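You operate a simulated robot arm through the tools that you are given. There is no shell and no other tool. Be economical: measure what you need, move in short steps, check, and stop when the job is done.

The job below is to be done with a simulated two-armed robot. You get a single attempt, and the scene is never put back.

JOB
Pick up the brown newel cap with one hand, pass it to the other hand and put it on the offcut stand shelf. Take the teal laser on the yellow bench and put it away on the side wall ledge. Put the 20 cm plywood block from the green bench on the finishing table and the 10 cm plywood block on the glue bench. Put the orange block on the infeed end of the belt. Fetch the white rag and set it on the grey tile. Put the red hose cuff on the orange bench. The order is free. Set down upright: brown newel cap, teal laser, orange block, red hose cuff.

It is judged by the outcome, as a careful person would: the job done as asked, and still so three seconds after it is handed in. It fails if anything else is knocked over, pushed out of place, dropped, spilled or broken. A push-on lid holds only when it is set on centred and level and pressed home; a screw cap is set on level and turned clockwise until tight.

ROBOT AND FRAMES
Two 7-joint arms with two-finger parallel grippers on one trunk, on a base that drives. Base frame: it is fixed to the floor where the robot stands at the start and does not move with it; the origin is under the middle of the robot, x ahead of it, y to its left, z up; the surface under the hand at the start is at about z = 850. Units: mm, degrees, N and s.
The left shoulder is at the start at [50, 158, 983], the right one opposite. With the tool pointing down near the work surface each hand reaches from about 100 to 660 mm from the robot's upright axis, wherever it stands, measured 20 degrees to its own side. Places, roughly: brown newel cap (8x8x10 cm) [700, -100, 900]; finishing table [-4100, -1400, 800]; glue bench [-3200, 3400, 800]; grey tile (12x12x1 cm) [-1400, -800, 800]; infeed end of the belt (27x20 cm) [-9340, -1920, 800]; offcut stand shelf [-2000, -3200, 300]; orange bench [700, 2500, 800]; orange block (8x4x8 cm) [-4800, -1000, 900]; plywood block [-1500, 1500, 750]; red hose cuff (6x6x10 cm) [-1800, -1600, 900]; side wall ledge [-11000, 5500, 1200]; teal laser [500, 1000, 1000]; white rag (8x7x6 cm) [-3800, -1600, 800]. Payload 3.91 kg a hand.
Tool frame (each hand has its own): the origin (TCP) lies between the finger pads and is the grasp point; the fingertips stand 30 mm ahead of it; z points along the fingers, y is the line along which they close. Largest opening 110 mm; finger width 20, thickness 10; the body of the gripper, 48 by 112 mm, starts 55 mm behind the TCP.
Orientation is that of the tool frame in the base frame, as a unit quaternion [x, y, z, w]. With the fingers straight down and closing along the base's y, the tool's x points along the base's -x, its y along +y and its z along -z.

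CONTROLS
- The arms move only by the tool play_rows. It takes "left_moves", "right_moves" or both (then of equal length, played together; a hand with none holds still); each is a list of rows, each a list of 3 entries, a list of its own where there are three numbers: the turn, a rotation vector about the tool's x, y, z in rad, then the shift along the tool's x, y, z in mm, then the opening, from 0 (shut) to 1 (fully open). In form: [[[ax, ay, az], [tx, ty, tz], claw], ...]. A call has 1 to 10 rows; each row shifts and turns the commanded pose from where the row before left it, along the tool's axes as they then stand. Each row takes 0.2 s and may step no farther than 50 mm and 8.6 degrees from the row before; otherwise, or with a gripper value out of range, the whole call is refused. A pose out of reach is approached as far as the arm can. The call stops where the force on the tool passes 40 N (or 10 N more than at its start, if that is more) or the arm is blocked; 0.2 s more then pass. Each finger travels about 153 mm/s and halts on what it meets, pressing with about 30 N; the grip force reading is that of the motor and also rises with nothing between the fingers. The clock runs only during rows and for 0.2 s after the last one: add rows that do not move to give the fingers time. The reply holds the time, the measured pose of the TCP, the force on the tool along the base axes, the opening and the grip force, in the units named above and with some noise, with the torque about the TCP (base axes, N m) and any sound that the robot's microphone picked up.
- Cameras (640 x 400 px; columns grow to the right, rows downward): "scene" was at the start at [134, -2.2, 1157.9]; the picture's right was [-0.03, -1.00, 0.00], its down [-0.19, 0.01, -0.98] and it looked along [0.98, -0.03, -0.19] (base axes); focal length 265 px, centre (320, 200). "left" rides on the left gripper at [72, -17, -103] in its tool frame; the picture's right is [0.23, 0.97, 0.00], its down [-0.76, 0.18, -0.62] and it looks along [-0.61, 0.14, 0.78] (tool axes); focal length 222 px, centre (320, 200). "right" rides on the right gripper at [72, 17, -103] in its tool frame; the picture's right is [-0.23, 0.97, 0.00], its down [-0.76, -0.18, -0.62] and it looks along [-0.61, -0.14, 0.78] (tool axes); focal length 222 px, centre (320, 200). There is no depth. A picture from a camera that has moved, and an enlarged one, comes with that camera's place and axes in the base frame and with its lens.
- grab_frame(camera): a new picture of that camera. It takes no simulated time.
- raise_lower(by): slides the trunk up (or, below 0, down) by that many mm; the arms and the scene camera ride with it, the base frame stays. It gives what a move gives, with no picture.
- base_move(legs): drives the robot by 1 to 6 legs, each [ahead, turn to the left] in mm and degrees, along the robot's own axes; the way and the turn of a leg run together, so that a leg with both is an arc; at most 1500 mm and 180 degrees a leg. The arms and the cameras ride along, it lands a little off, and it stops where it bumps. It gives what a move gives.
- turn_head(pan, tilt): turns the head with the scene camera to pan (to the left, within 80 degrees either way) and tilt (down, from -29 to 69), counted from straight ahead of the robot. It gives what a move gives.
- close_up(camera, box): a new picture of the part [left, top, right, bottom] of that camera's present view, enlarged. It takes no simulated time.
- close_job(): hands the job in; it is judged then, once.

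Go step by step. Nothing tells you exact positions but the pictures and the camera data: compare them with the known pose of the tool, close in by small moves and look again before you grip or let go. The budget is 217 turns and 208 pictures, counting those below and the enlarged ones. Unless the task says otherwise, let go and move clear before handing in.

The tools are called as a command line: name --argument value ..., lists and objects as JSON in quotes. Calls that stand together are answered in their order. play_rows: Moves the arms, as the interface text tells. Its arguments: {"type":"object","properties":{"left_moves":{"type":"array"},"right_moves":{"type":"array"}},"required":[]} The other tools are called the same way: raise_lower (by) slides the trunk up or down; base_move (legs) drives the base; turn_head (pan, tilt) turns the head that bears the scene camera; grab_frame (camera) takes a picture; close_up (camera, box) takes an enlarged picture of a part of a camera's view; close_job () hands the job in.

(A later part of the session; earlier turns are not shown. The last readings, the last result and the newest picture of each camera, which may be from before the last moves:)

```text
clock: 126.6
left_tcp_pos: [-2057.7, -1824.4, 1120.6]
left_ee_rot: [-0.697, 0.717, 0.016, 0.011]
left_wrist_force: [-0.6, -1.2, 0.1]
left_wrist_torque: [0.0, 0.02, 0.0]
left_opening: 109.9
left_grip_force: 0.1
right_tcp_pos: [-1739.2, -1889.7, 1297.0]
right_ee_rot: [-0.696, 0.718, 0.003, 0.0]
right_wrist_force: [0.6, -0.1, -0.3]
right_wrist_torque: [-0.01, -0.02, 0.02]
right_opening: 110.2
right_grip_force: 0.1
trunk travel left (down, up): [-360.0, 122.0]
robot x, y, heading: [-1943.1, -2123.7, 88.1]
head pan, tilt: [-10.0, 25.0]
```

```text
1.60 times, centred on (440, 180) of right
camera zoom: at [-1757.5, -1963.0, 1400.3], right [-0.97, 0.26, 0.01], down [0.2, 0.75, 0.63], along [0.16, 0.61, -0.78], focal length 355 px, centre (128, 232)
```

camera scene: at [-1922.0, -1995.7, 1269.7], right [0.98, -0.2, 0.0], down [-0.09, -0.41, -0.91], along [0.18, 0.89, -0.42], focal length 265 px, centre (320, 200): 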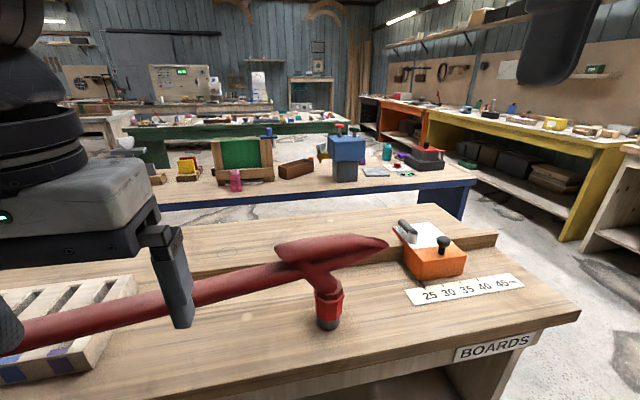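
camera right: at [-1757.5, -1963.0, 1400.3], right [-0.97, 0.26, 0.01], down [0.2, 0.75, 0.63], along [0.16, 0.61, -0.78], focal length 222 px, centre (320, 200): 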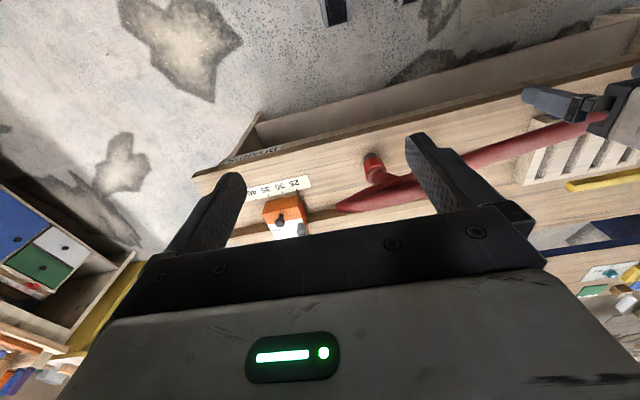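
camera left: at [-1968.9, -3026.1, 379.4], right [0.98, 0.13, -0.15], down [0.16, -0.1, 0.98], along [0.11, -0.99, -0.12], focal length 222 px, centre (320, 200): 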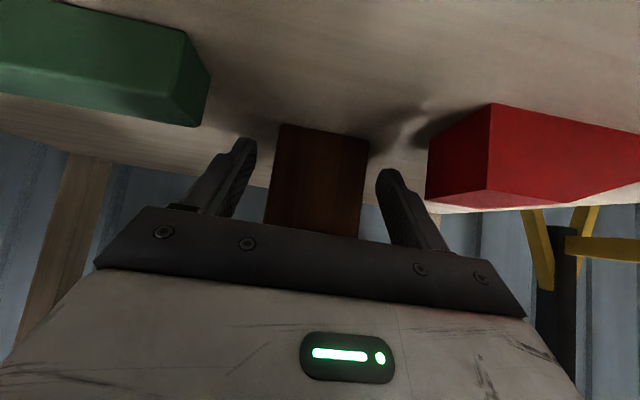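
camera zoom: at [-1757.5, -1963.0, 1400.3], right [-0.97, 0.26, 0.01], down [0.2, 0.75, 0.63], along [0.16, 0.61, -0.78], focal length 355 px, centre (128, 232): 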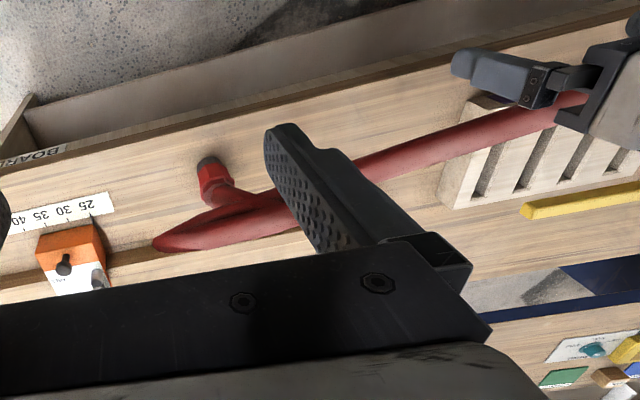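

The cuff is the end of an attached hose; I need to see where the hose leads.

turn_head --pan 60 --tilt 20

grab_frame --camera "scene"

grab_frame --camera "left"

```text
clock: 128.0
left_tcp_pos: [-2058.5, -1823.7, 1121.3]
left_ee_rot: [-0.696, 0.718, 0.016, 0.011]
left_wrist_force: [0.8, 0.3, 0.0]
left_wrist_torque: [0.01, -0.01, 0.0]
left_opening: 110.1
left_grip_force: 0.0
right_tcp_pos: [-1739.3, -1890.8, 1297.9]
right_ee_rot: [-0.696, 0.718, 0.003, -0.001]
right_wrist_force: [-0.9, -0.2, -0.9]
right_wrist_torque: [0.02, -0.01, 0.0]
right_opening: 110.0
right_grip_force: 0.0
trunk travel left (down, up): [-360.0, 122.0]
robot x, y, heading: [-1944.8, -2128.2, 88.2]
head pan, tilt: [60.0, 20.0]
```

```text
151 pictures are left
camera scene: at [-2019.8, -2036.8, 1277.8], right [0.53, 0.85, 0.0], down [0.29, -0.18, -0.94], along [-0.8, 0.5, -0.34], focal length 265 px, centre (320, 200)
```

scene: 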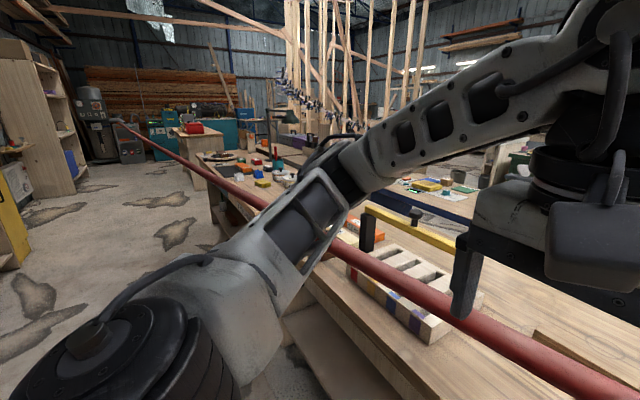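

```text
150 pictures are left
camera left: at [-2042.4, -1900.6, 1220.9], right [-0.98, -0.2, 0.0], down [-0.15, 0.74, 0.65], along [-0.13, 0.64, -0.76], focal length 222 px, centre (320, 200)
```

left: 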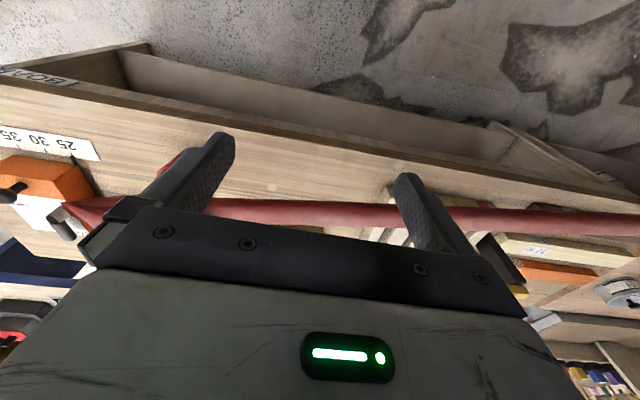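

close_up --camera "scene" --box '[60, 70, 300, 220]'

```text
2.67 times, centred on (180, 145) of scene
camera zoom: at [-2019.8, -2036.8, 1277.8], right [0.53, 0.85, 0.0], down [0.29, -0.18, -0.94], along [-0.8, 0.5, -0.34], focal length 706 px, centre (693, 347)
```

zoom: 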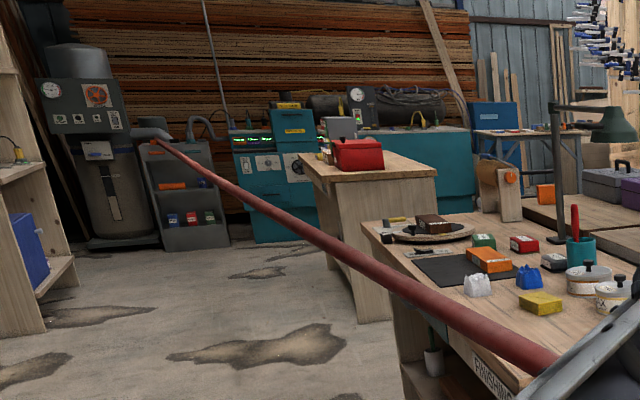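

The hose runs at z≈960 in a straight line to a dust collector far to the west, so moving it later would block the room; I'll do the cuff last. Now I'll drive west along the south aisle to the rag and finishing table.

play_rows --left_moves '[[[0, 0, 0], [0, 0, -40], 1], [[0, 0, 0], [0, 0, -40], 1]]'

base_move --legs '[[0, 98], [1500, 0], [250, 0]]'

turn_head --pan -65 --tilt 20

grab_frame --camera "scene"

turn_head --pan -5 --tilt 10

grab_frame --camera "scene"

```text
clock: 128.6
left_tcp_pos: [-2059.3, -1828.6, 1197.9]
left_ee_rot: [-0.696, 0.717, 0.016, 0.011]
left_wrist_force: [-0.3, -0.5, -0.7]
left_wrist_torque: [-0.01, -0.04, 0.01]
left_opening: 110.4
left_grip_force: 0.1
right_tcp_pos: [-1737.7, -1890.6, 1296.2]
right_ee_rot: [-0.696, 0.718, 0.003, 0.0]
right_wrist_force: [1.2, 0.1, -0.7]
right_wrist_torque: [0.06, 0.04, -0.01]
right_opening: 110.0
right_grip_force: 0.0
trunk travel left (down, up): [-360.0, 122.0]
robot x, y, heading: [-1946.3, -2129.0, 88.1]
head pan, tilt: [60.0, 20.0]
```

```text
clock: 141.7
left_tcp_pos: [-3979.5, -2441.6, 1196.7]
left_ee_rot: [0.999, 0.039, -0.02, 0.005]
left_wrist_force: [-0.7, -0.2, -0.4]
left_wrist_torque: [0.02, 0.01, 0.02]
left_opening: 110.0
left_grip_force: 0.1
right_tcp_pos: [-3950.9, -2116.9, 1296.4]
right_ee_rot: [0.999, 0.036, -0.001, 0.003]
right_wrist_force: [-0.6, -0.1, 0.6]
right_wrist_torque: [0.03, 0.01, -0.01]
right_opening: 110.2
right_grip_force: 0.0
trunk travel left (down, up): [-360.0, 122.0]
robot x, y, heading: [-3697.4, -2293.6, -175.7]
head pan, tilt: [60.0, 20.0]
```

```text
clock: 143.7
left_tcp_pos: [-3979.1, -2441.9, 1199.0]
left_ee_rot: [0.999, 0.04, -0.02, 0.004]
left_wrist_force: [-0.6, -0.7, -0.3]
left_wrist_torque: [-0.03, 0.02, -0.01]
left_opening: 109.8
left_grip_force: 0.1
right_tcp_pos: [-3949.2, -2115.8, 1296.2]
right_ee_rot: [0.999, 0.037, -0.001, 0.003]
right_wrist_force: [-0.1, -1.2, 0.0]
right_wrist_torque: [0.01, 0.03, 0.01]
right_opening: 110.2
right_grip_force: 0.1
trunk travel left (down, up): [-360.0, 122.0]
robot x, y, heading: [-3692.3, -2297.0, -175.5]
head pan, tilt: [-65.0, 20.0]
```

```text
148 pictures are left
camera scene: at [-3778.7, -2215.9, 1277.8], right [0.87, 0.49, 0.0], down [0.17, -0.3, -0.94], along [-0.46, 0.82, -0.34], focal length 265 px, centre (320, 200)
```

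scene: 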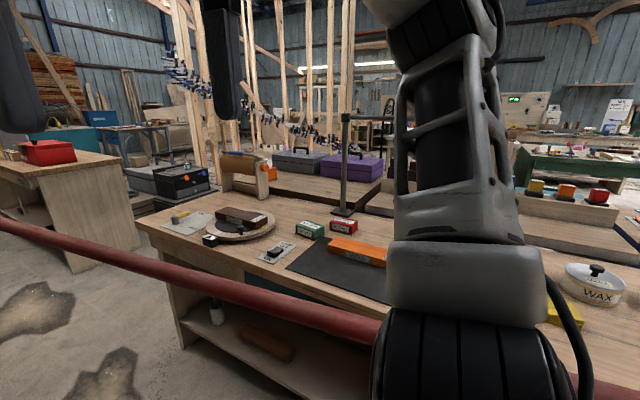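

```text
clock: 145.0
left_tcp_pos: [-3978.6, -2441.3, 1198.3]
left_ee_rot: [0.999, 0.039, -0.02, 0.004]
left_wrist_force: [-0.7, -0.7, 1.0]
left_wrist_torque: [0.02, -0.02, -0.02]
left_opening: 109.9
left_grip_force: 0.1
right_tcp_pos: [-3950.0, -2115.9, 1296.9]
right_ee_rot: [0.999, 0.037, -0.001, 0.004]
right_wrist_force: [0.7, 0.1, 0.7]
right_wrist_torque: [-0.05, 0.03, -0.01]
right_opening: 109.8
right_grip_force: 0.0
trunk travel left (down, up): [-360.0, 122.0]
robot x, y, heading: [-3698.3, -2293.9, -175.6]
head pan, tilt: [-5.0, 10.0]
```

```text
147 pictures are left
camera scene: at [-3826.1, -2295.8, 1294.1], right [0.01, 1.0, 0.0], down [0.17, 0.0, -0.98], along [-0.98, 0.01, -0.17], focal length 265 px, centre (320, 200)
```

scene: 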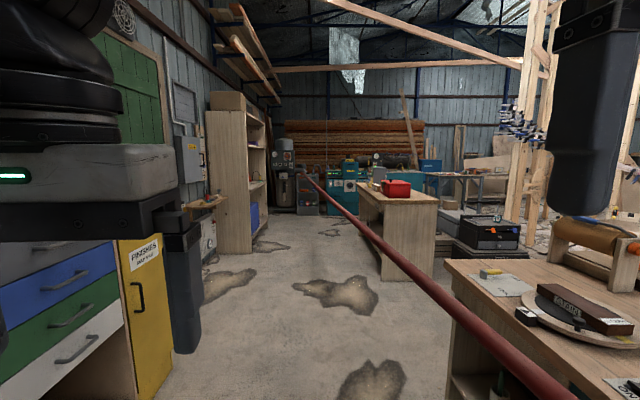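

The finishing table is right here with the hose in front at z≈960; the orange block seems to be at the far side near [-4800,-1030]. I'll turn to face the table and look for the rag.

base_move --legs '[[0, -94]]'

turn_head --pan 0 --tilt 28

grab_frame --camera "scene"

grab_frame --camera "right"

```text
clock: 149.4
left_tcp_pos: [-3819.6, -1999.8, 1197.5]
left_ee_rot: [0.708, -0.706, -0.017, -0.012]
left_wrist_force: [-0.5, -1.0, 0.3]
left_wrist_torque: [-0.01, 0.03, 0.01]
left_opening: 110.3
left_grip_force: 0.1
right_tcp_pos: [-3495.8, -2052.7, 1296.7]
right_ee_rot: [-0.707, 0.708, 0.003, -0.001]
right_wrist_force: [1.3, -0.5, 0.2]
right_wrist_torque: [0.0, -0.01, 0.02]
right_opening: 110.0
right_grip_force: 0.1
trunk travel left (down, up): [-360.0, 122.0]
robot x, y, heading: [-3691.8, -2291.2, 89.8]
head pan, tilt: [-5.0, 10.0]
```

```text
clock: 150.2
left_tcp_pos: [-3819.1, -1999.6, 1197.9]
left_ee_rot: [0.707, -0.707, -0.017, -0.012]
left_wrist_force: [0.1, -0.1, 0.2]
left_wrist_torque: [0.02, 0.03, 0.01]
left_opening: 110.0
left_grip_force: 0.0
right_tcp_pos: [-3496.7, -2052.5, 1296.1]
right_ee_rot: [-0.706, 0.708, 0.002, 0.0]
right_wrist_force: [-0.3, -0.5, -0.5]
right_wrist_torque: [0.0, 0.03, -0.01]
right_opening: 109.9
right_grip_force: 0.2
trunk travel left (down, up): [-360.0, 122.0]
robot x, y, heading: [-3693.1, -2292.8, 90.2]
head pan, tilt: [0.0, 28.0]
```

```text
146 pictures are left
camera scene: at [-3693.1, -2162.9, 1265.0], right [1.0, 0.0, 0.0], down [0.0, -0.47, -0.88], along [0.0, 0.88, -0.47], focal length 265 px, centre (320, 200)
```

scene: 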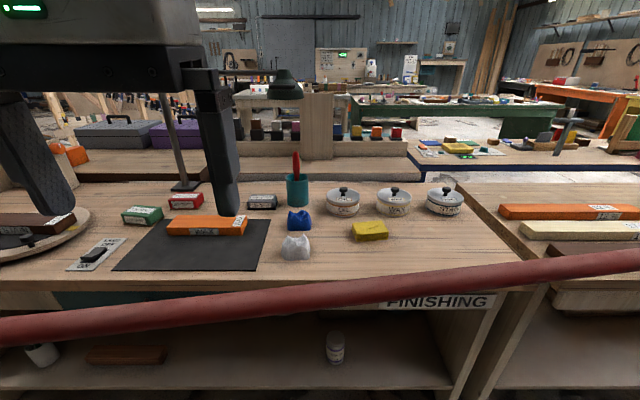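

```text
145 pictures are left
camera right: at [-3513.8, -2125.6, 1400.3], right [-0.97, 0.23, 0.01], down [0.18, 0.76, 0.63], along [0.14, 0.61, -0.78], focal length 222 px, centre (320, 200)
```

right: 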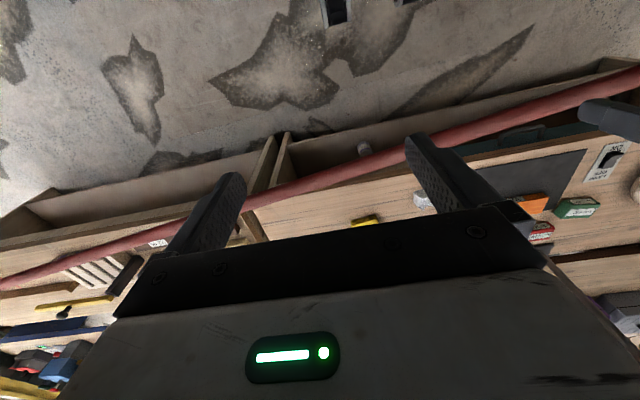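

The white rag is at about [-3751, -1680] at the front of the table, with the hose between at z≈980. I'll raise the trunk fully so the forearm clears the hose, edge a bit closer, and bring the left hand above the rag.

raise_lower --by 120

base_move --legs '[[60, 0]]'

play_rows --left_moves '[[[0, 0.04, 0], [-43, -11, 28], 1], [[0, 0, 0], [-43, -11, 28], 1], [[0, 0, 0], [-43, -11, 28], 1], [[0, 0, 0], [-43, -11, 28], 1], [[0, 0, 0], [-43, -11, 28], 1], [[0, 0, 0], [-40, -11, 28], 1], [[0, 0, 0], [0, 0, 0], 1]]'

grab_frame --camera "left"

grab_frame --camera "scene"

```text
clock: 151.7
left_tcp_pos: [-3819.1, -1999.2, 1318.1]
left_ee_rot: [0.707, -0.707, -0.016, -0.012]
left_wrist_force: [0.2, -0.3, 0.0]
left_wrist_torque: [0.01, -0.04, -0.01]
left_opening: 110.0
left_grip_force: 0.0
right_tcp_pos: [-3497.4, -2051.6, 1416.9]
right_ee_rot: [-0.706, 0.708, 0.003, -0.001]
right_wrist_force: [-0.6, 0.3, 0.6]
right_wrist_torque: [0.01, 0.03, 0.0]
right_opening: 110.0
right_grip_force: 0.0
trunk travel left (down, up): [-480.0, 2.0]
robot x, y, heading: [-3690.7, -2296.9, 90.0]
head pan, tilt: [0.0, 28.0]
```

```text
clock: 152.7
left_tcp_pos: [-3818.7, -1937.2, 1317.2]
left_ee_rot: [-0.707, 0.707, 0.016, 0.012]
left_wrist_force: [0.7, -0.4, -0.3]
left_wrist_torque: [-0.01, 0.0, -0.01]
left_opening: 109.8
left_grip_force: 0.1
right_tcp_pos: [-3498.1, -1991.1, 1415.7]
right_ee_rot: [-0.706, 0.708, 0.002, 0.0]
right_wrist_force: [-0.2, 0.8, -0.8]
right_wrist_torque: [-0.04, 0.05, 0.02]
right_opening: 109.9
right_grip_force: 0.0
trunk travel left (down, up): [-480.0, 2.0]
robot x, y, heading: [-3695.8, -2231.2, 89.7]
head pan, tilt: [0.0, 28.0]
```

```text
refused: row 1 steps farther than a row can; nothing moved
```

```text
144 pictures are left
camera left: at [-3800.9, -2014.2, 1417.8], right [-0.97, -0.23, 0.0], down [-0.17, 0.74, 0.65], along [-0.15, 0.64, -0.76], focal length 222 px, centre (320, 200)
```

left: 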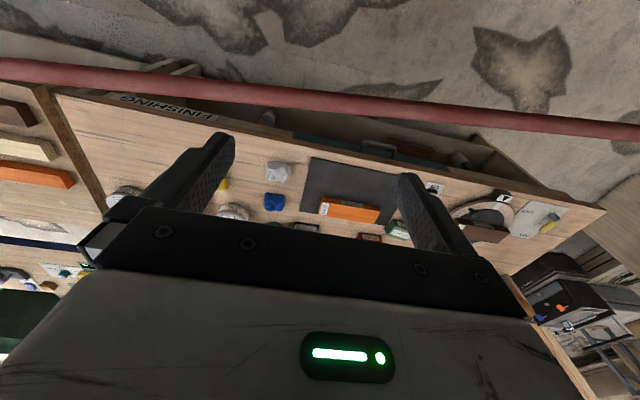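

```text
143 pictures are left
camera scene: at [-3692.9, -2101.6, 1384.8], right [1.0, 0.0, 0.0], down [0.0, -0.47, -0.88], along [0.0, 0.88, -0.47], focal length 265 px, centre (320, 200)
```

scene: 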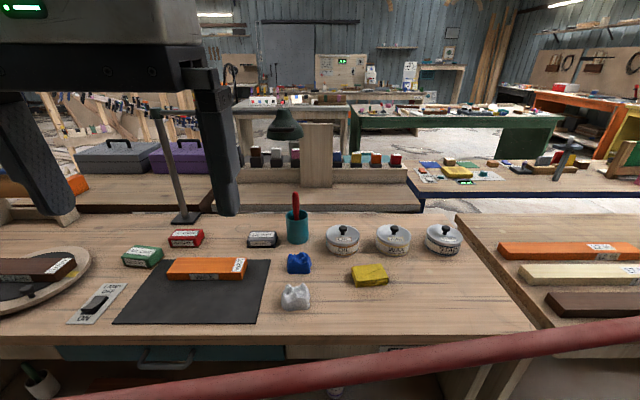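

The rag's centre is about [-3758, -1643]. Redoing the move with shorter rows.

play_rows --left_moves '[[[0, 0.04, 0], [-36, -7.6, 21], 1], [[0, 0, 0], [-37, -7.6, 21], 1], [[0, 0, 0], [-37, -7.6, 21], 1], [[0, 0, 0], [-37, -7.6, 21], 1], [[0, 0, 0], [-37, -7.6, 21], 1], [[0, 0, 0], [-37, -7.6, 21], 1], [[0, 0, 0], [-37, -7.6, 21], 1], [[0, 0, 0], [-37, -7.6, 21], 1], [[0, 0, 0], [0, 0, 0], 1]]'

grab_frame --camera "left"

grab_frame --camera "scene"

```text
clock: 154.7
left_tcp_pos: [-3760.5, -1643.0, 1152.2]
left_ee_rot: [-0.707, 0.707, 0.003, -0.002]
left_wrist_force: [-0.8, 0.8, 0.8]
left_wrist_torque: [-0.01, 0.02, -0.02]
left_opening: 110.0
left_grip_force: 0.1
right_tcp_pos: [-3497.3, -1994.2, 1416.7]
right_ee_rot: [-0.706, 0.708, 0.003, 0.0]
right_wrist_force: [0.0, 0.0, 0.4]
right_wrist_torque: [0.0, -0.01, -0.03]
right_opening: 109.6
right_grip_force: 0.0
trunk travel left (down, up): [-480.0, 2.0]
robot x, y, heading: [-3694.2, -2237.4, 89.9]
head pan, tilt: [0.0, 28.0]
```

```text
142 pictures are left
camera left: at [-3743.3, -1714.7, 1254.4], right [-0.97, -0.23, 0.01], down [-0.17, 0.76, 0.62], along [-0.15, 0.61, -0.78], focal length 222 px, centre (320, 200)
```

left: 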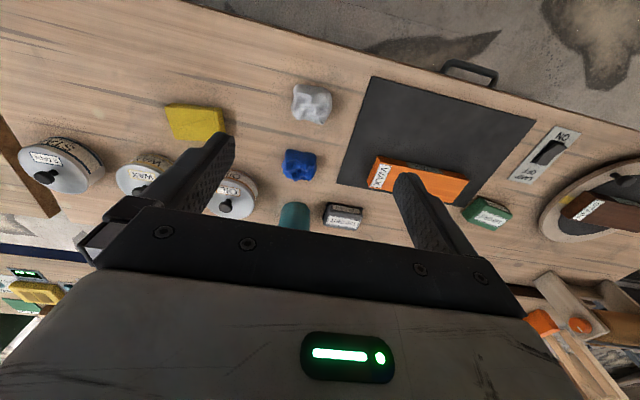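

```text
141 pictures are left
camera scene: at [-3693.6, -2103.1, 1385.0], right [1.0, 0.0, 0.0], down [0.0, -0.47, -0.88], along [0.0, 0.88, -0.47], focal length 265 px, centre (320, 200)
```

scene: 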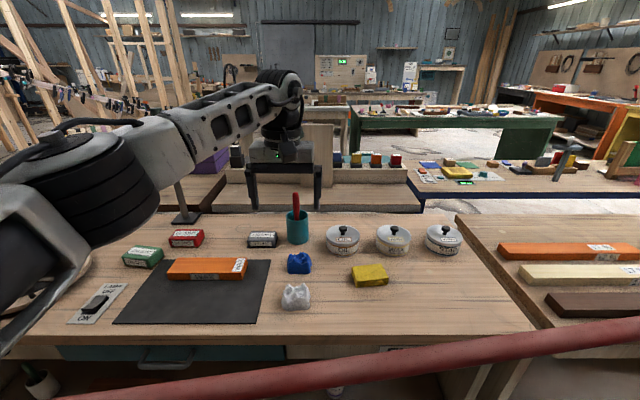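

Triangulating, the rag is lower and farther: about [-3760, -1595, 820]. I'll drive 50 mm closer and lower partway.

base_move --legs '[[48, 0]]'

play_rows --left_moves '[[[0, 0, 0], [0, 0, 45], 1], [[0, 0, 0], [0, 0, 45], 1], [[0, 0, 0], [0, 0, 45], 1], [[0, 0, 0], [0, 0, 45], 1], [[0, 0, 0], [0, 0, 20], 1], [[0, 0, 0], [0, 0, 0], 1]]'

grab_frame --camera "left"

grab_frame --camera "scene"

```text
clock: 155.6
left_tcp_pos: [-3760.8, -1593.6, 1150.3]
left_ee_rot: [-0.707, 0.707, 0.002, -0.004]
left_wrist_force: [0.4, 0.1, -0.1]
left_wrist_torque: [-0.03, 0.03, -0.05]
left_opening: 110.0
left_grip_force: 0.2
right_tcp_pos: [-3496.0, -1944.3, 1417.4]
right_ee_rot: [-0.706, 0.708, 0.003, 0.0]
right_wrist_force: [-0.3, 1.0, -1.1]
right_wrist_torque: [-0.04, 0.01, 0.01]
right_opening: 110.3
right_grip_force: 0.0
trunk travel left (down, up): [-480.0, 2.0]
robot x, y, heading: [-3696.9, -2182.7, 89.8]
head pan, tilt: [0.0, 28.0]
```

```text
clock: 157.0
left_tcp_pos: [-3759.9, -1591.5, 953.3]
left_ee_rot: [0.707, -0.707, -0.003, 0.003]
left_wrist_force: [-0.4, -1.0, -0.7]
left_wrist_torque: [0.03, 0.0, -0.04]
left_opening: 109.9
left_grip_force: 0.0
right_tcp_pos: [-3497.1, -1945.4, 1416.8]
right_ee_rot: [-0.706, 0.708, 0.002, 0.0]
right_wrist_force: [0.4, -0.2, 0.0]
right_wrist_torque: [-0.01, -0.03, 0.01]
right_opening: 110.1
right_grip_force: 0.1
trunk travel left (down, up): [-480.0, 2.0]
robot x, y, heading: [-3691.6, -2183.8, 90.1]
head pan, tilt: [0.0, 28.0]
```

```text
140 pictures are left
camera left: at [-3742.5, -1664.3, 1056.1], right [-0.97, -0.23, 0.01], down [-0.17, 0.76, 0.62], along [-0.15, 0.61, -0.78], focal length 222 px, centre (320, 200)
```

left: 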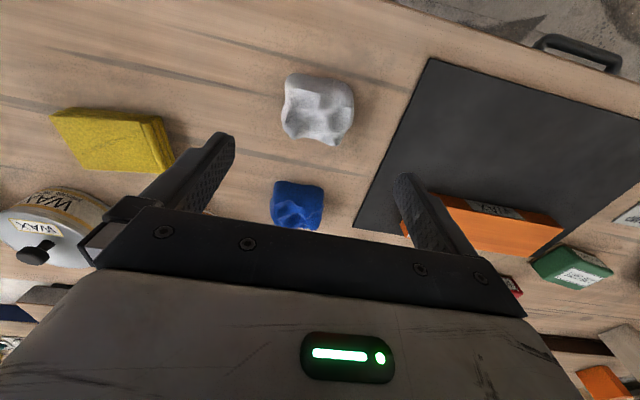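

```text
139 pictures are left
camera scene: at [-3692.7, -2055.1, 1384.9], right [1.0, 0.0, 0.0], down [0.0, -0.47, -0.88], along [0.0, 0.88, -0.47], focal length 265 px, centre (320, 200)
```

scene: 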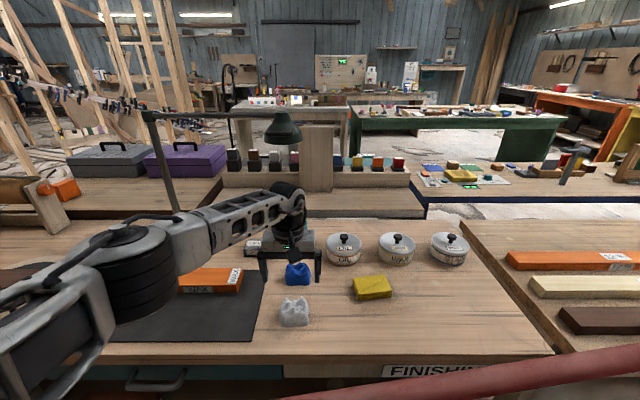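

The rag is confirmed at [-3758, -1597, 820]. Lowering to grip height.

play_rows --left_moves '[[[0, 0, 0], [3, -2, 40], 1], [[0, 0, 0], [3, 0, 40], 1], [[0, 0, 0], [0, 0, 25], 1], [[0, 0, 0], [0, 0, 15], 1], [[0, 0, 0], [0, 0, 0], 1]]'

grab_frame --camera "left"

close_up --camera "scene" --box '[220, 220, 380, 340]'

```text
clock: 158.2
left_tcp_pos: [-3762.2, -1612.2, 835.1]
left_ee_rot: [-0.707, 0.707, 0.001, -0.004]
left_wrist_force: [0.4, -1.1, 0.6]
left_wrist_torque: [0.01, 0.01, -0.04]
left_opening: 110.0
left_grip_force: 0.1
left hand out of reach, approached as far as the arm can: row 3, 4
right_tcp_pos: [-3497.9, -1944.9, 1415.0]
right_ee_rot: [-0.706, 0.708, 0.003, 0.0]
right_wrist_force: [0.4, 0.0, 0.4]
right_wrist_torque: [0.02, -0.01, -0.01]
right_opening: 110.0
right_grip_force: 0.1
trunk travel left (down, up): [-480.0, 2.0]
robot x, y, heading: [-3694.6, -2185.3, 89.7]
head pan, tilt: [0.0, 28.0]
```

```text
138 pictures are left
camera left: at [-3744.7, -1684.4, 938.4], right [-0.97, -0.23, 0.01], down [-0.17, 0.76, 0.62], along [-0.15, 0.61, -0.78], focal length 222 px, centre (320, 200)
```

left: 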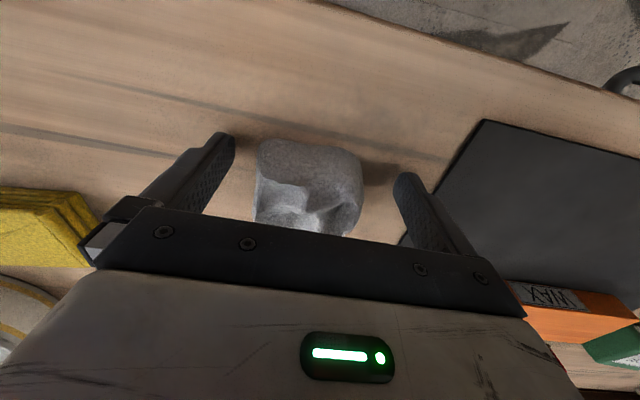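

```text
3.33 times, centred on (300, 280) of scene
camera zoom: at [-3693.1, -2055.0, 1384.9], right [1.0, 0.0, 0.0], down [0.0, -0.47, -0.88], along [0.0, 0.88, -0.47], focal length 883 px, centre (387, -67)
```

zoom: 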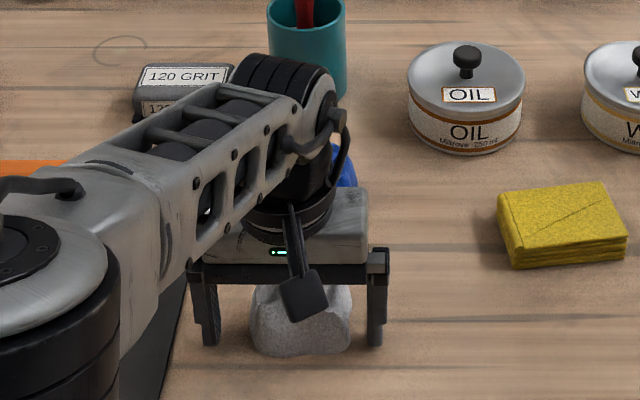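

Fingers straddle the rag. Closing.

play_rows --left_moves '[[[0, 0, 0], [0, 2, 4], 0.4], [[0, 0, 0], [0, 0, 0], 0.4], [[0, 0, 0], [0, 0, 0], 0.4], [[0, 0, 0], [0, 0, 0], 0.4], [[0, 0, 0], [0, 0, 0], 0.4]]'

grab_frame --camera "left"

```text
clock: 159.4
left_tcp_pos: [-3763.5, -1611.9, 833.6]
left_ee_rot: [-0.707, 0.708, 0.003, 0.0]
left_wrist_force: [9.6, 1.5, 18.5]
left_wrist_torque: [0.4, -0.57, -0.15]
left_opening: 73.3
left_grip_force: 29.9
right_tcp_pos: [-3494.9, -1946.9, 1416.7]
right_ee_rot: [-0.707, 0.708, 0.004, 0.001]
right_wrist_force: [0.9, 0.4, -0.2]
right_wrist_torque: [-0.01, 0.01, 0.04]
right_opening: 109.9
right_grip_force: 0.0
trunk travel left (down, up): [-480.0, 2.0]
robot x, y, heading: [-3696.2, -2185.5, 89.9]
head pan, tilt: [0.0, 28.0]
```

```text
136 pictures are left
camera left: at [-3745.5, -1684.9, 936.7], right [-0.97, -0.23, 0.0], down [-0.17, 0.76, 0.63], along [-0.14, 0.61, -0.78], focal length 222 px, centre (320, 200)
```

left: 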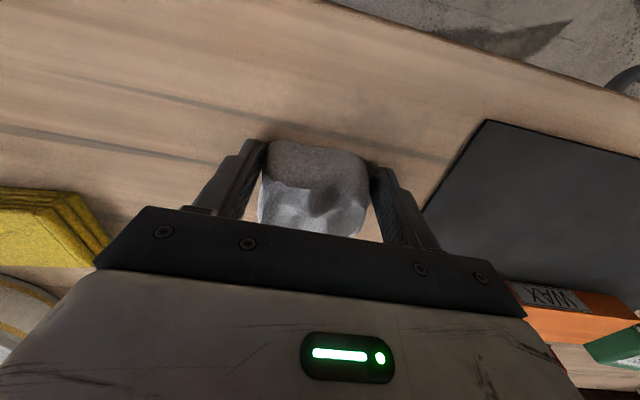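

Gripped. Lifting high over the hose, retracting and backing away.

play_rows --left_moves '[[[0, 0, 0], [0, 0, -30], 0.4], [[0, 0, 0], [0, 0, -45], 0.4], [[0, 0, 0], [0, 0, -45], 0.4], [[0, 0, 0], [0, 0, -45], 0.4], [[0, 0, 0], [0, 0, -45], 0.4], [[0, 0, 0], [0, 0, -45], 0.4], [[0, 0, 0], [0, 0, -45], 0.4], [[0, 0, 0], [35, 0, -25], 0.4], [[0, 0, 0], [45, 0, 0], 0.4], [[0, 0, 0], [45, 0, 0], 0.4]]'

grab_frame --camera "left"

grab_frame --camera "scene"

```text
clock: 161.6
left_tcp_pos: [-3765.9, -1738.8, 1157.4]
left_ee_rot: [0.708, -0.706, -0.002, 0.002]
left_wrist_force: [0.3, -1.0, -0.7]
left_wrist_torque: [-0.03, 0.01, 0.02]
left_opening: 73.1
left_grip_force: 30.1
right_tcp_pos: [-3496.5, -1945.0, 1417.9]
right_ee_rot: [-0.706, 0.708, 0.003, 0.0]
right_wrist_force: [0.7, 0.6, -0.1]
right_wrist_torque: [0.02, 0.04, 0.0]
right_opening: 109.9
right_grip_force: 0.0
trunk travel left (down, up): [-480.0, 2.0]
robot x, y, heading: [-3696.1, -2189.5, 89.6]
head pan, tilt: [0.0, 28.0]
```

```text
135 pictures are left
camera left: at [-3747.1, -1810.9, 1261.7], right [-0.97, -0.23, 0.01], down [-0.18, 0.76, 0.63], along [-0.15, 0.61, -0.78], focal length 222 px, centre (320, 200)
```

left: 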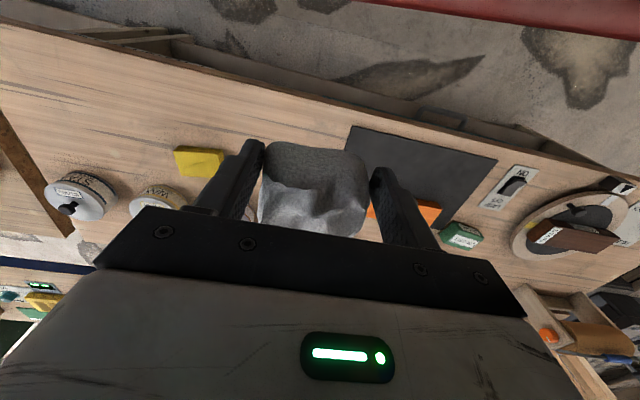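

```text
134 pictures are left
camera scene: at [-3693.0, -2055.8, 1385.0], right [1.0, 0.0, 0.0], down [0.0, -0.47, -0.88], along [0.0, 0.88, -0.47], focal length 265 px, centre (320, 200)
```

scene: 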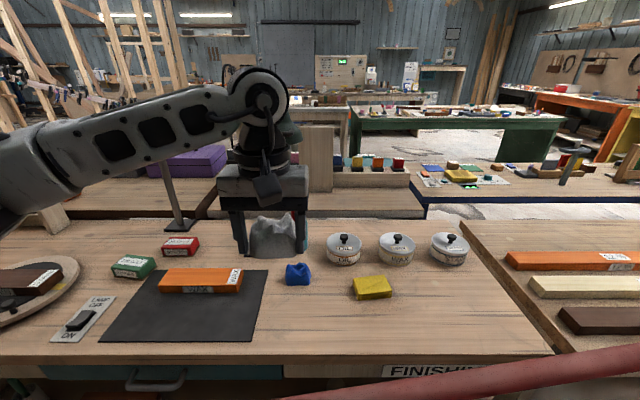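

Rag held, table undisturbed. Driving back east and up the aisle to the grey tile's bench.

base_move --legs '[[-300, 0], [0, -90], [1500, 0], [1500, 0], [0, 90], [1400, 0]]'

turn_head --pan 65 --tilt 25

grab_frame --camera "scene"

```text
clock: 190.7
left_tcp_pos: [-798.2, -689.4, 1156.4]
left_ee_rot: [0.72, -0.694, -0.004, 0.003]
left_wrist_force: [0.2, 0.2, -0.1]
left_wrist_torque: [0.02, 0.06, 0.0]
left_opening: 70.1
left_grip_force: 29.8
right_tcp_pos: [-524.1, -886.6, 1415.9]
right_ee_rot: [0.719, -0.695, -0.003, 0.002]
right_wrist_force: [1.7, -0.9, -0.8]
right_wrist_torque: [-0.05, 0.07, 0.02]
right_opening: 110.0
right_grip_force: 0.0
trunk travel left (down, up): [-480.0, 2.0]
robot x, y, heading: [-708.1, -1134.1, 91.3]
head pan, tilt: [0.0, 28.0]
stopped in leg 6: the robot was blocked; the commanded pose is now the measured one
```

```text
clock: 192.0
left_tcp_pos: [-800.1, -690.5, 1157.2]
left_ee_rot: [0.721, -0.693, -0.002, 0.002]
left_wrist_force: [-0.5, 0.8, -1.0]
left_wrist_torque: [0.0, 0.03, -0.02]
left_opening: 70.0
left_grip_force: 30.2
right_tcp_pos: [-525.6, -887.3, 1416.9]
right_ee_rot: [0.719, -0.695, -0.002, -0.001]
right_wrist_force: [1.1, 0.1, 0.4]
right_wrist_torque: [-0.02, 0.02, -0.03]
right_opening: 109.9
right_grip_force: 0.1
trunk travel left (down, up): [-480.0, 2.0]
robot x, y, heading: [-706.1, -1133.2, 91.9]
head pan, tilt: [65.0, 25.0]
```

```text
133 pictures are left
camera scene: at [-794.0, -1059.5, 1389.7], right [0.4, 0.92, 0.0], down [0.39, -0.17, -0.91], along [-0.83, 0.36, -0.42], focal length 265 px, centre (320, 200)
```

scene: 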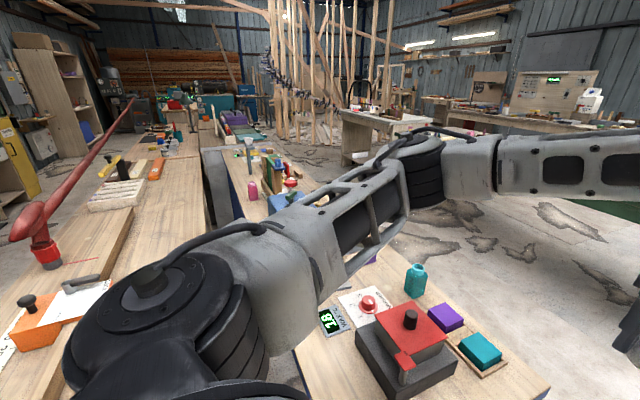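

The base touched the tile bench's corner zone; nothing looks disturbed. The tile is reachable from the bench's north side, so I'll back off and drive around.

base_move --legs '[[-130, 0], [0, -30], [740, 0], [0, 49], [700, 0]]'

turn_head --pan 78 --tilt 22

grab_frame --camera "scene"

turn_head --pan 10 --tilt 15

grab_frame --camera "scene"

```text
clock: 204.0
left_tcp_pos: [-793.2, 454.2, 1158.8]
left_ee_rot: [0.814, -0.58, -0.002, 0.003]
left_wrist_force: [-0.2, 0.1, -0.8]
left_wrist_torque: [-0.06, -0.03, 0.0]
left_opening: 68.2
left_grip_force: 29.9
right_tcp_pos: [-472.7, 345.0, 1416.9]
right_ee_rot: [0.812, -0.584, -0.003, -0.001]
right_wrist_force: [-0.1, 0.6, -0.5]
right_wrist_torque: [-0.04, 0.0, -0.02]
right_opening: 109.9
right_grip_force: 0.0
trunk travel left (down, up): [-480.0, 2.0]
robot x, y, heading: [-582.8, 56.2, 108.5]
head pan, tilt: [65.0, 25.0]
```

```text
clock: 204.7
left_tcp_pos: [-793.4, 455.0, 1157.4]
left_ee_rot: [0.814, -0.581, -0.002, 0.003]
left_wrist_force: [0.0, 0.0, -0.6]
left_wrist_torque: [-0.02, -0.03, 0.0]
left_opening: 68.0
left_grip_force: 30.0
right_tcp_pos: [-473.2, 346.1, 1416.7]
right_ee_rot: [0.813, -0.583, -0.003, -0.001]
right_wrist_force: [0.4, 0.1, 0.5]
right_wrist_torque: [0.03, -0.02, 0.02]
right_opening: 109.8
right_grip_force: 0.0
trunk travel left (down, up): [-480.0, 2.0]
robot x, y, heading: [-578.6, 56.6, 108.3]
head pan, tilt: [78.0, 22.0]
```

```text
132 pictures are left
camera scene: at [-681.0, 82.2, 1394.5], right [-0.11, 0.99, 0.0], down [0.37, 0.04, -0.93], along [-0.92, -0.1, -0.37], focal length 265 px, centre (320, 200)
```

scene: 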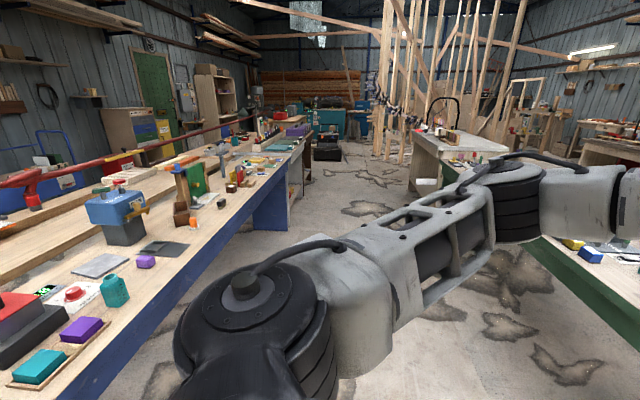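

```text
clock: 206.1
left_tcp_pos: [-794.2, 455.0, 1158.3]
left_ee_rot: [0.814, -0.581, -0.003, 0.003]
left_wrist_force: [0.8, 0.1, -0.3]
left_wrist_torque: [-0.05, 0.0, 0.0]
left_opening: 68.1
left_grip_force: 30.3
right_tcp_pos: [-473.4, 344.7, 1416.7]
right_ee_rot: [0.813, -0.582, -0.003, -0.001]
right_wrist_force: [-0.3, -0.8, 0.5]
right_wrist_torque: [0.01, 0.01, 0.0]
right_opening: 110.3
right_grip_force: 0.1
trunk travel left (down, up): [-480.0, 2.0]
robot x, y, heading: [-576.9, 52.5, 108.2]
head pan, tilt: [10.0, 15.0]
```

```text
131 pictures are left
camera scene: at [-633.4, 174.7, 1405.9], right [0.88, 0.48, 0.0], down [0.12, -0.23, -0.97], along [-0.46, 0.85, -0.26], focal length 265 px, centre (320, 200)
```

scene: 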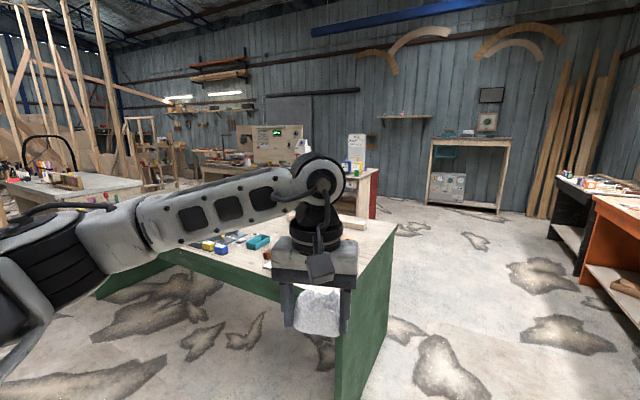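

The grey tile is at about [-1410, -815, 805] on the bench whose north edge is y≈-443. I'll drive west and face it from the north.

base_move --legs '[[0, 72], [980, 0], [0, 90], [190, 0]]'

turn_head --pan 10 --tilt 38

grab_frame --camera "scene"

grab_frame --camera "left"

```text
clock: 219.1
left_tcp_pos: [-1449.2, -599.6, 1158.0]
left_ee_rot: [0.704, 0.71, 0.003, 0.002]
left_wrist_force: [0.2, 0.3, -0.1]
left_wrist_torque: [0.03, 0.0, -0.03]
left_opening: 43.9
left_grip_force: 0.0
right_tcp_pos: [-1717.3, -393.5, 1416.7]
right_ee_rot: [0.707, 0.707, -0.001, 0.002]
right_wrist_force: [1.0, -0.7, 0.0]
right_wrist_torque: [0.03, 0.02, -0.01]
right_opening: 110.3
right_grip_force: 0.0
trunk travel left (down, up): [-480.0, 2.0]
robot x, y, heading: [-1526.2, -144.8, -90.2]
head pan, tilt: [10.0, 15.0]
```

```text
clock: 220.0
left_tcp_pos: [-1448.2, -600.1, 1157.9]
left_ee_rot: [0.704, 0.71, 0.002, 0.002]
left_wrist_force: [0.3, -0.1, -0.4]
left_wrist_torque: [-0.01, 0.01, 0.0]
left_opening: 43.8
left_grip_force: 0.1
right_tcp_pos: [-1717.0, -391.6, 1416.7]
right_ee_rot: [0.706, 0.708, -0.001, 0.003]
right_wrist_force: [-0.2, 0.7, 0.0]
right_wrist_torque: [0.0, -0.02, 0.03]
right_opening: 110.0
right_grip_force: 0.1
trunk travel left (down, up): [-480.0, 2.0]
robot x, y, heading: [-1526.3, -154.0, -90.0]
head pan, tilt: [10.0, 38.0]
```

```text
130 pictures are left
camera scene: at [-1510.0, -274.8, 1369.4], right [-0.99, -0.17, 0.0], down [-0.11, 0.61, -0.79], along [0.14, -0.78, -0.62], focal length 265 px, centre (320, 200)
```

scene: 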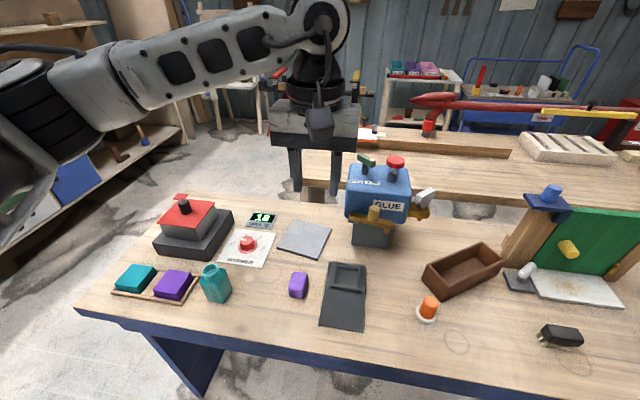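

```text
129 pictures are left
camera left: at [-1466.3, -526.1, 1261.0], right [0.97, 0.23, 0.01], down [0.18, -0.76, 0.62], along [0.15, -0.61, -0.78], focal length 222 px, centre (320, 200)
```

left: 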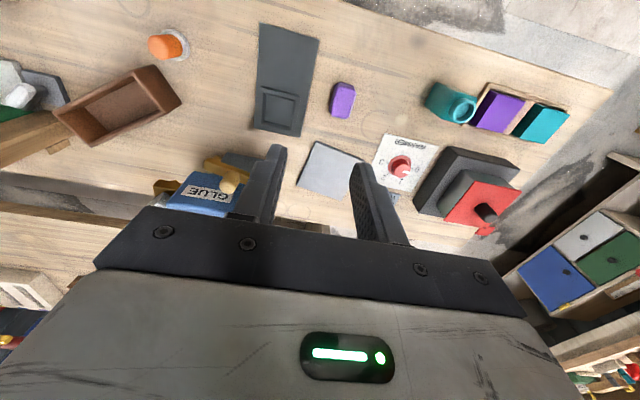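

The left hand is empty: the soft rag slid out during the last drive. I must find it; looking around at the floor.

turn_head --pan 75 --tilt 35

grab_frame --camera "scene"

turn_head --pan -75 --tilt 35

grab_frame --camera "scene"

```text
clock: 221.4
left_tcp_pos: [-1448.7, -597.8, 1157.3]
left_ee_rot: [0.705, 0.71, 0.002, 0.002]
left_wrist_force: [-1.0, 0.5, 0.4]
left_wrist_torque: [0.0, -0.01, 0.02]
left_opening: 44.1
left_grip_force: 0.1
right_tcp_pos: [-1716.8, -392.0, 1417.1]
right_ee_rot: [0.706, 0.708, -0.001, 0.002]
right_wrist_force: [0.6, -0.5, 0.0]
right_wrist_torque: [-0.01, -0.01, 0.0]
right_opening: 109.9
right_grip_force: 0.0
trunk travel left (down, up): [-480.0, 2.0]
robot x, y, heading: [-1526.1, -149.4, -89.9]
head pan, tilt: [75.0, 35.0]
```

```text
128 pictures are left
camera scene: at [-1439.8, -212.8, 1374.0], right [-0.26, -0.97, 0.0], down [-0.55, 0.15, -0.82], along [0.79, -0.21, -0.57], focal length 265 px, centre (320, 200)
```

scene: 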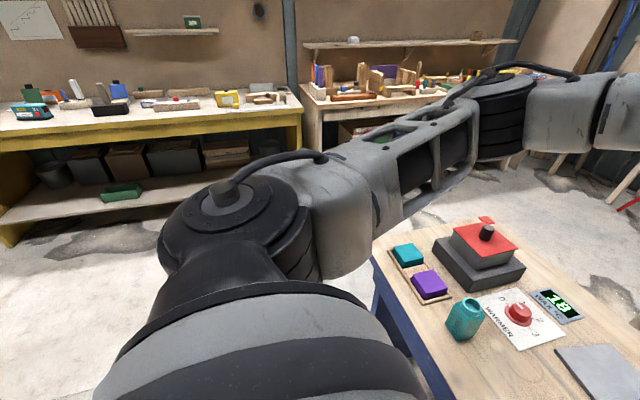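

```text
clock: 223.7
left_tcp_pos: [-1447.7, -599.3, 1158.2]
left_ee_rot: [0.705, 0.71, 0.002, 0.002]
left_wrist_force: [-0.1, -0.5, 0.6]
left_wrist_torque: [-0.02, 0.02, 0.01]
left_opening: 44.0
left_grip_force: 0.0
right_tcp_pos: [-1717.9, -391.6, 1417.5]
right_ee_rot: [0.703, 0.712, 0.0, 0.004]
right_wrist_force: [-36.9, 21.6, 2.2]
right_wrist_torque: [-2.27, -4.47, 3.84]
right_opening: 109.9
right_grip_force: 0.1
trunk travel left (down, up): [-480.0, 2.0]
robot x, y, heading: [-1530.7, -150.3, -90.1]
head pan, tilt: [-75.0, 35.0]
```

```text
127 pictures are left
camera scene: at [-1576.1, -261.5, 1374.4], right [-0.81, 0.58, 0.0], down [0.33, 0.46, -0.82], along [-0.48, -0.67, -0.57], focal length 265 px, centre (320, 200)
```

scene: 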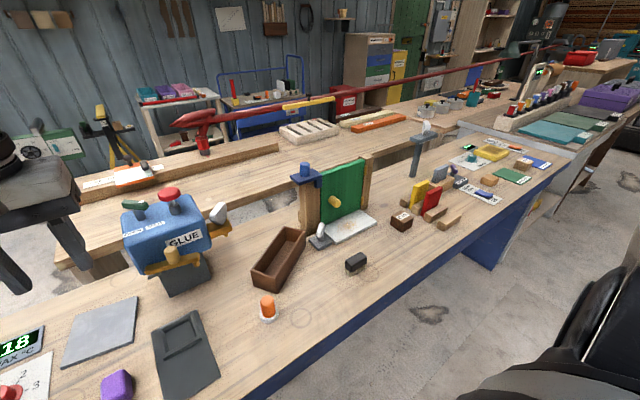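

Not on the bench. Easing the head off the right arm, backing away and turning to scan the floor where I drove.

turn_head --pan 0 --tilt 40

base_move --legs '[[-350, 0], [0, 75]]'

grab_frame --camera "scene"

base_move --legs '[[0, -150]]'

grab_frame --camera "scene"

```text
clock: 225.2
left_tcp_pos: [-1447.5, -599.1, 1158.1]
left_ee_rot: [0.705, 0.71, 0.003, 0.002]
left_wrist_force: [0.1, 0.2, 0.0]
left_wrist_torque: [0.01, 0.01, 0.0]
left_opening: 43.8
left_grip_force: 0.0
right_tcp_pos: [-1716.8, -392.6, 1416.7]
right_ee_rot: [0.706, 0.708, -0.001, 0.003]
right_wrist_force: [-0.5, -0.4, 0.0]
right_wrist_torque: [0.03, 0.0, 0.0]
right_opening: 109.7
right_grip_force: 0.1
trunk travel left (down, up): [-480.0, 2.0]
robot x, y, heading: [-1525.7, -154.5, -90.4]
head pan, tilt: [0.0, 40.0]
```

```text
clock: 230.8
left_tcp_pos: [-1071.7, 174.0, 1159.0]
left_ee_rot: [0.116, 0.993, 0.003, 0.001]
left_wrist_force: [-0.7, -0.4, 0.4]
left_wrist_torque: [0.02, 0.02, 0.04]
left_opening: 44.1
left_grip_force: 0.1
right_tcp_pos: [-1335.9, -38.0, 1416.5]
right_ee_rot: [0.119, 0.993, 0.001, 0.003]
right_wrist_force: [0.3, -0.2, 0.6]
right_wrist_torque: [-0.01, 0.02, -0.01]
right_opening: 110.1
right_grip_force: 0.1
trunk travel left (down, up): [-480.0, 2.0]
robot x, y, heading: [-1526.2, 204.5, -13.7]
head pan, tilt: [0.0, 40.0]
```

```text
126 pictures are left
camera scene: at [-1403.1, 175.8, 1366.4], right [-0.24, -0.97, 0.0], down [-0.62, 0.15, -0.77], along [0.74, -0.18, -0.64], focal length 265 px, centre (320, 200)
```

scene: 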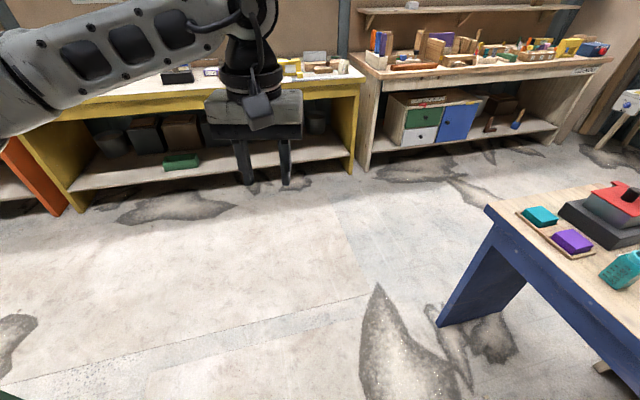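

```text
clock: 237.3
left_tcp_pos: [-1935.7, 6.7, 1157.1]
left_ee_rot: [0.99, 0.143, 0.002, 0.004]
left_wrist_force: [0.2, 0.0, 0.5]
left_wrist_torque: [-0.01, 0.01, 0.0]
left_opening: 43.6
left_grip_force: 0.1
right_tcp_pos: [-1811.4, 322.2, 1416.4]
right_ee_rot: [0.99, 0.14, -0.002, 0.001]
right_wrist_force: [0.1, 0.3, -0.6]
right_wrist_torque: [0.01, -0.03, 0.0]
right_opening: 109.8
right_grip_force: 0.0
trunk travel left (down, up): [-480.0, 2.0]
robot x, y, heading: [-1525.8, 205.4, -164.2]
head pan, tilt: [0.0, 40.0]
```

```text
125 pictures are left
camera scene: at [-1644.8, 171.3, 1366.4], right [-0.27, 0.96, 0.0], down [0.62, 0.18, -0.77], along [-0.74, -0.21, -0.64], focal length 265 px, centre (320, 200)
```

scene: 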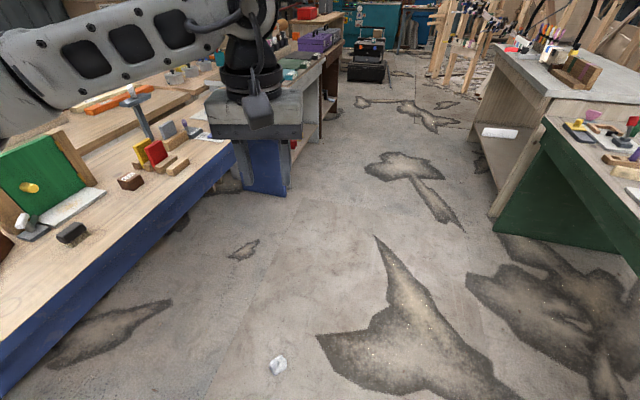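

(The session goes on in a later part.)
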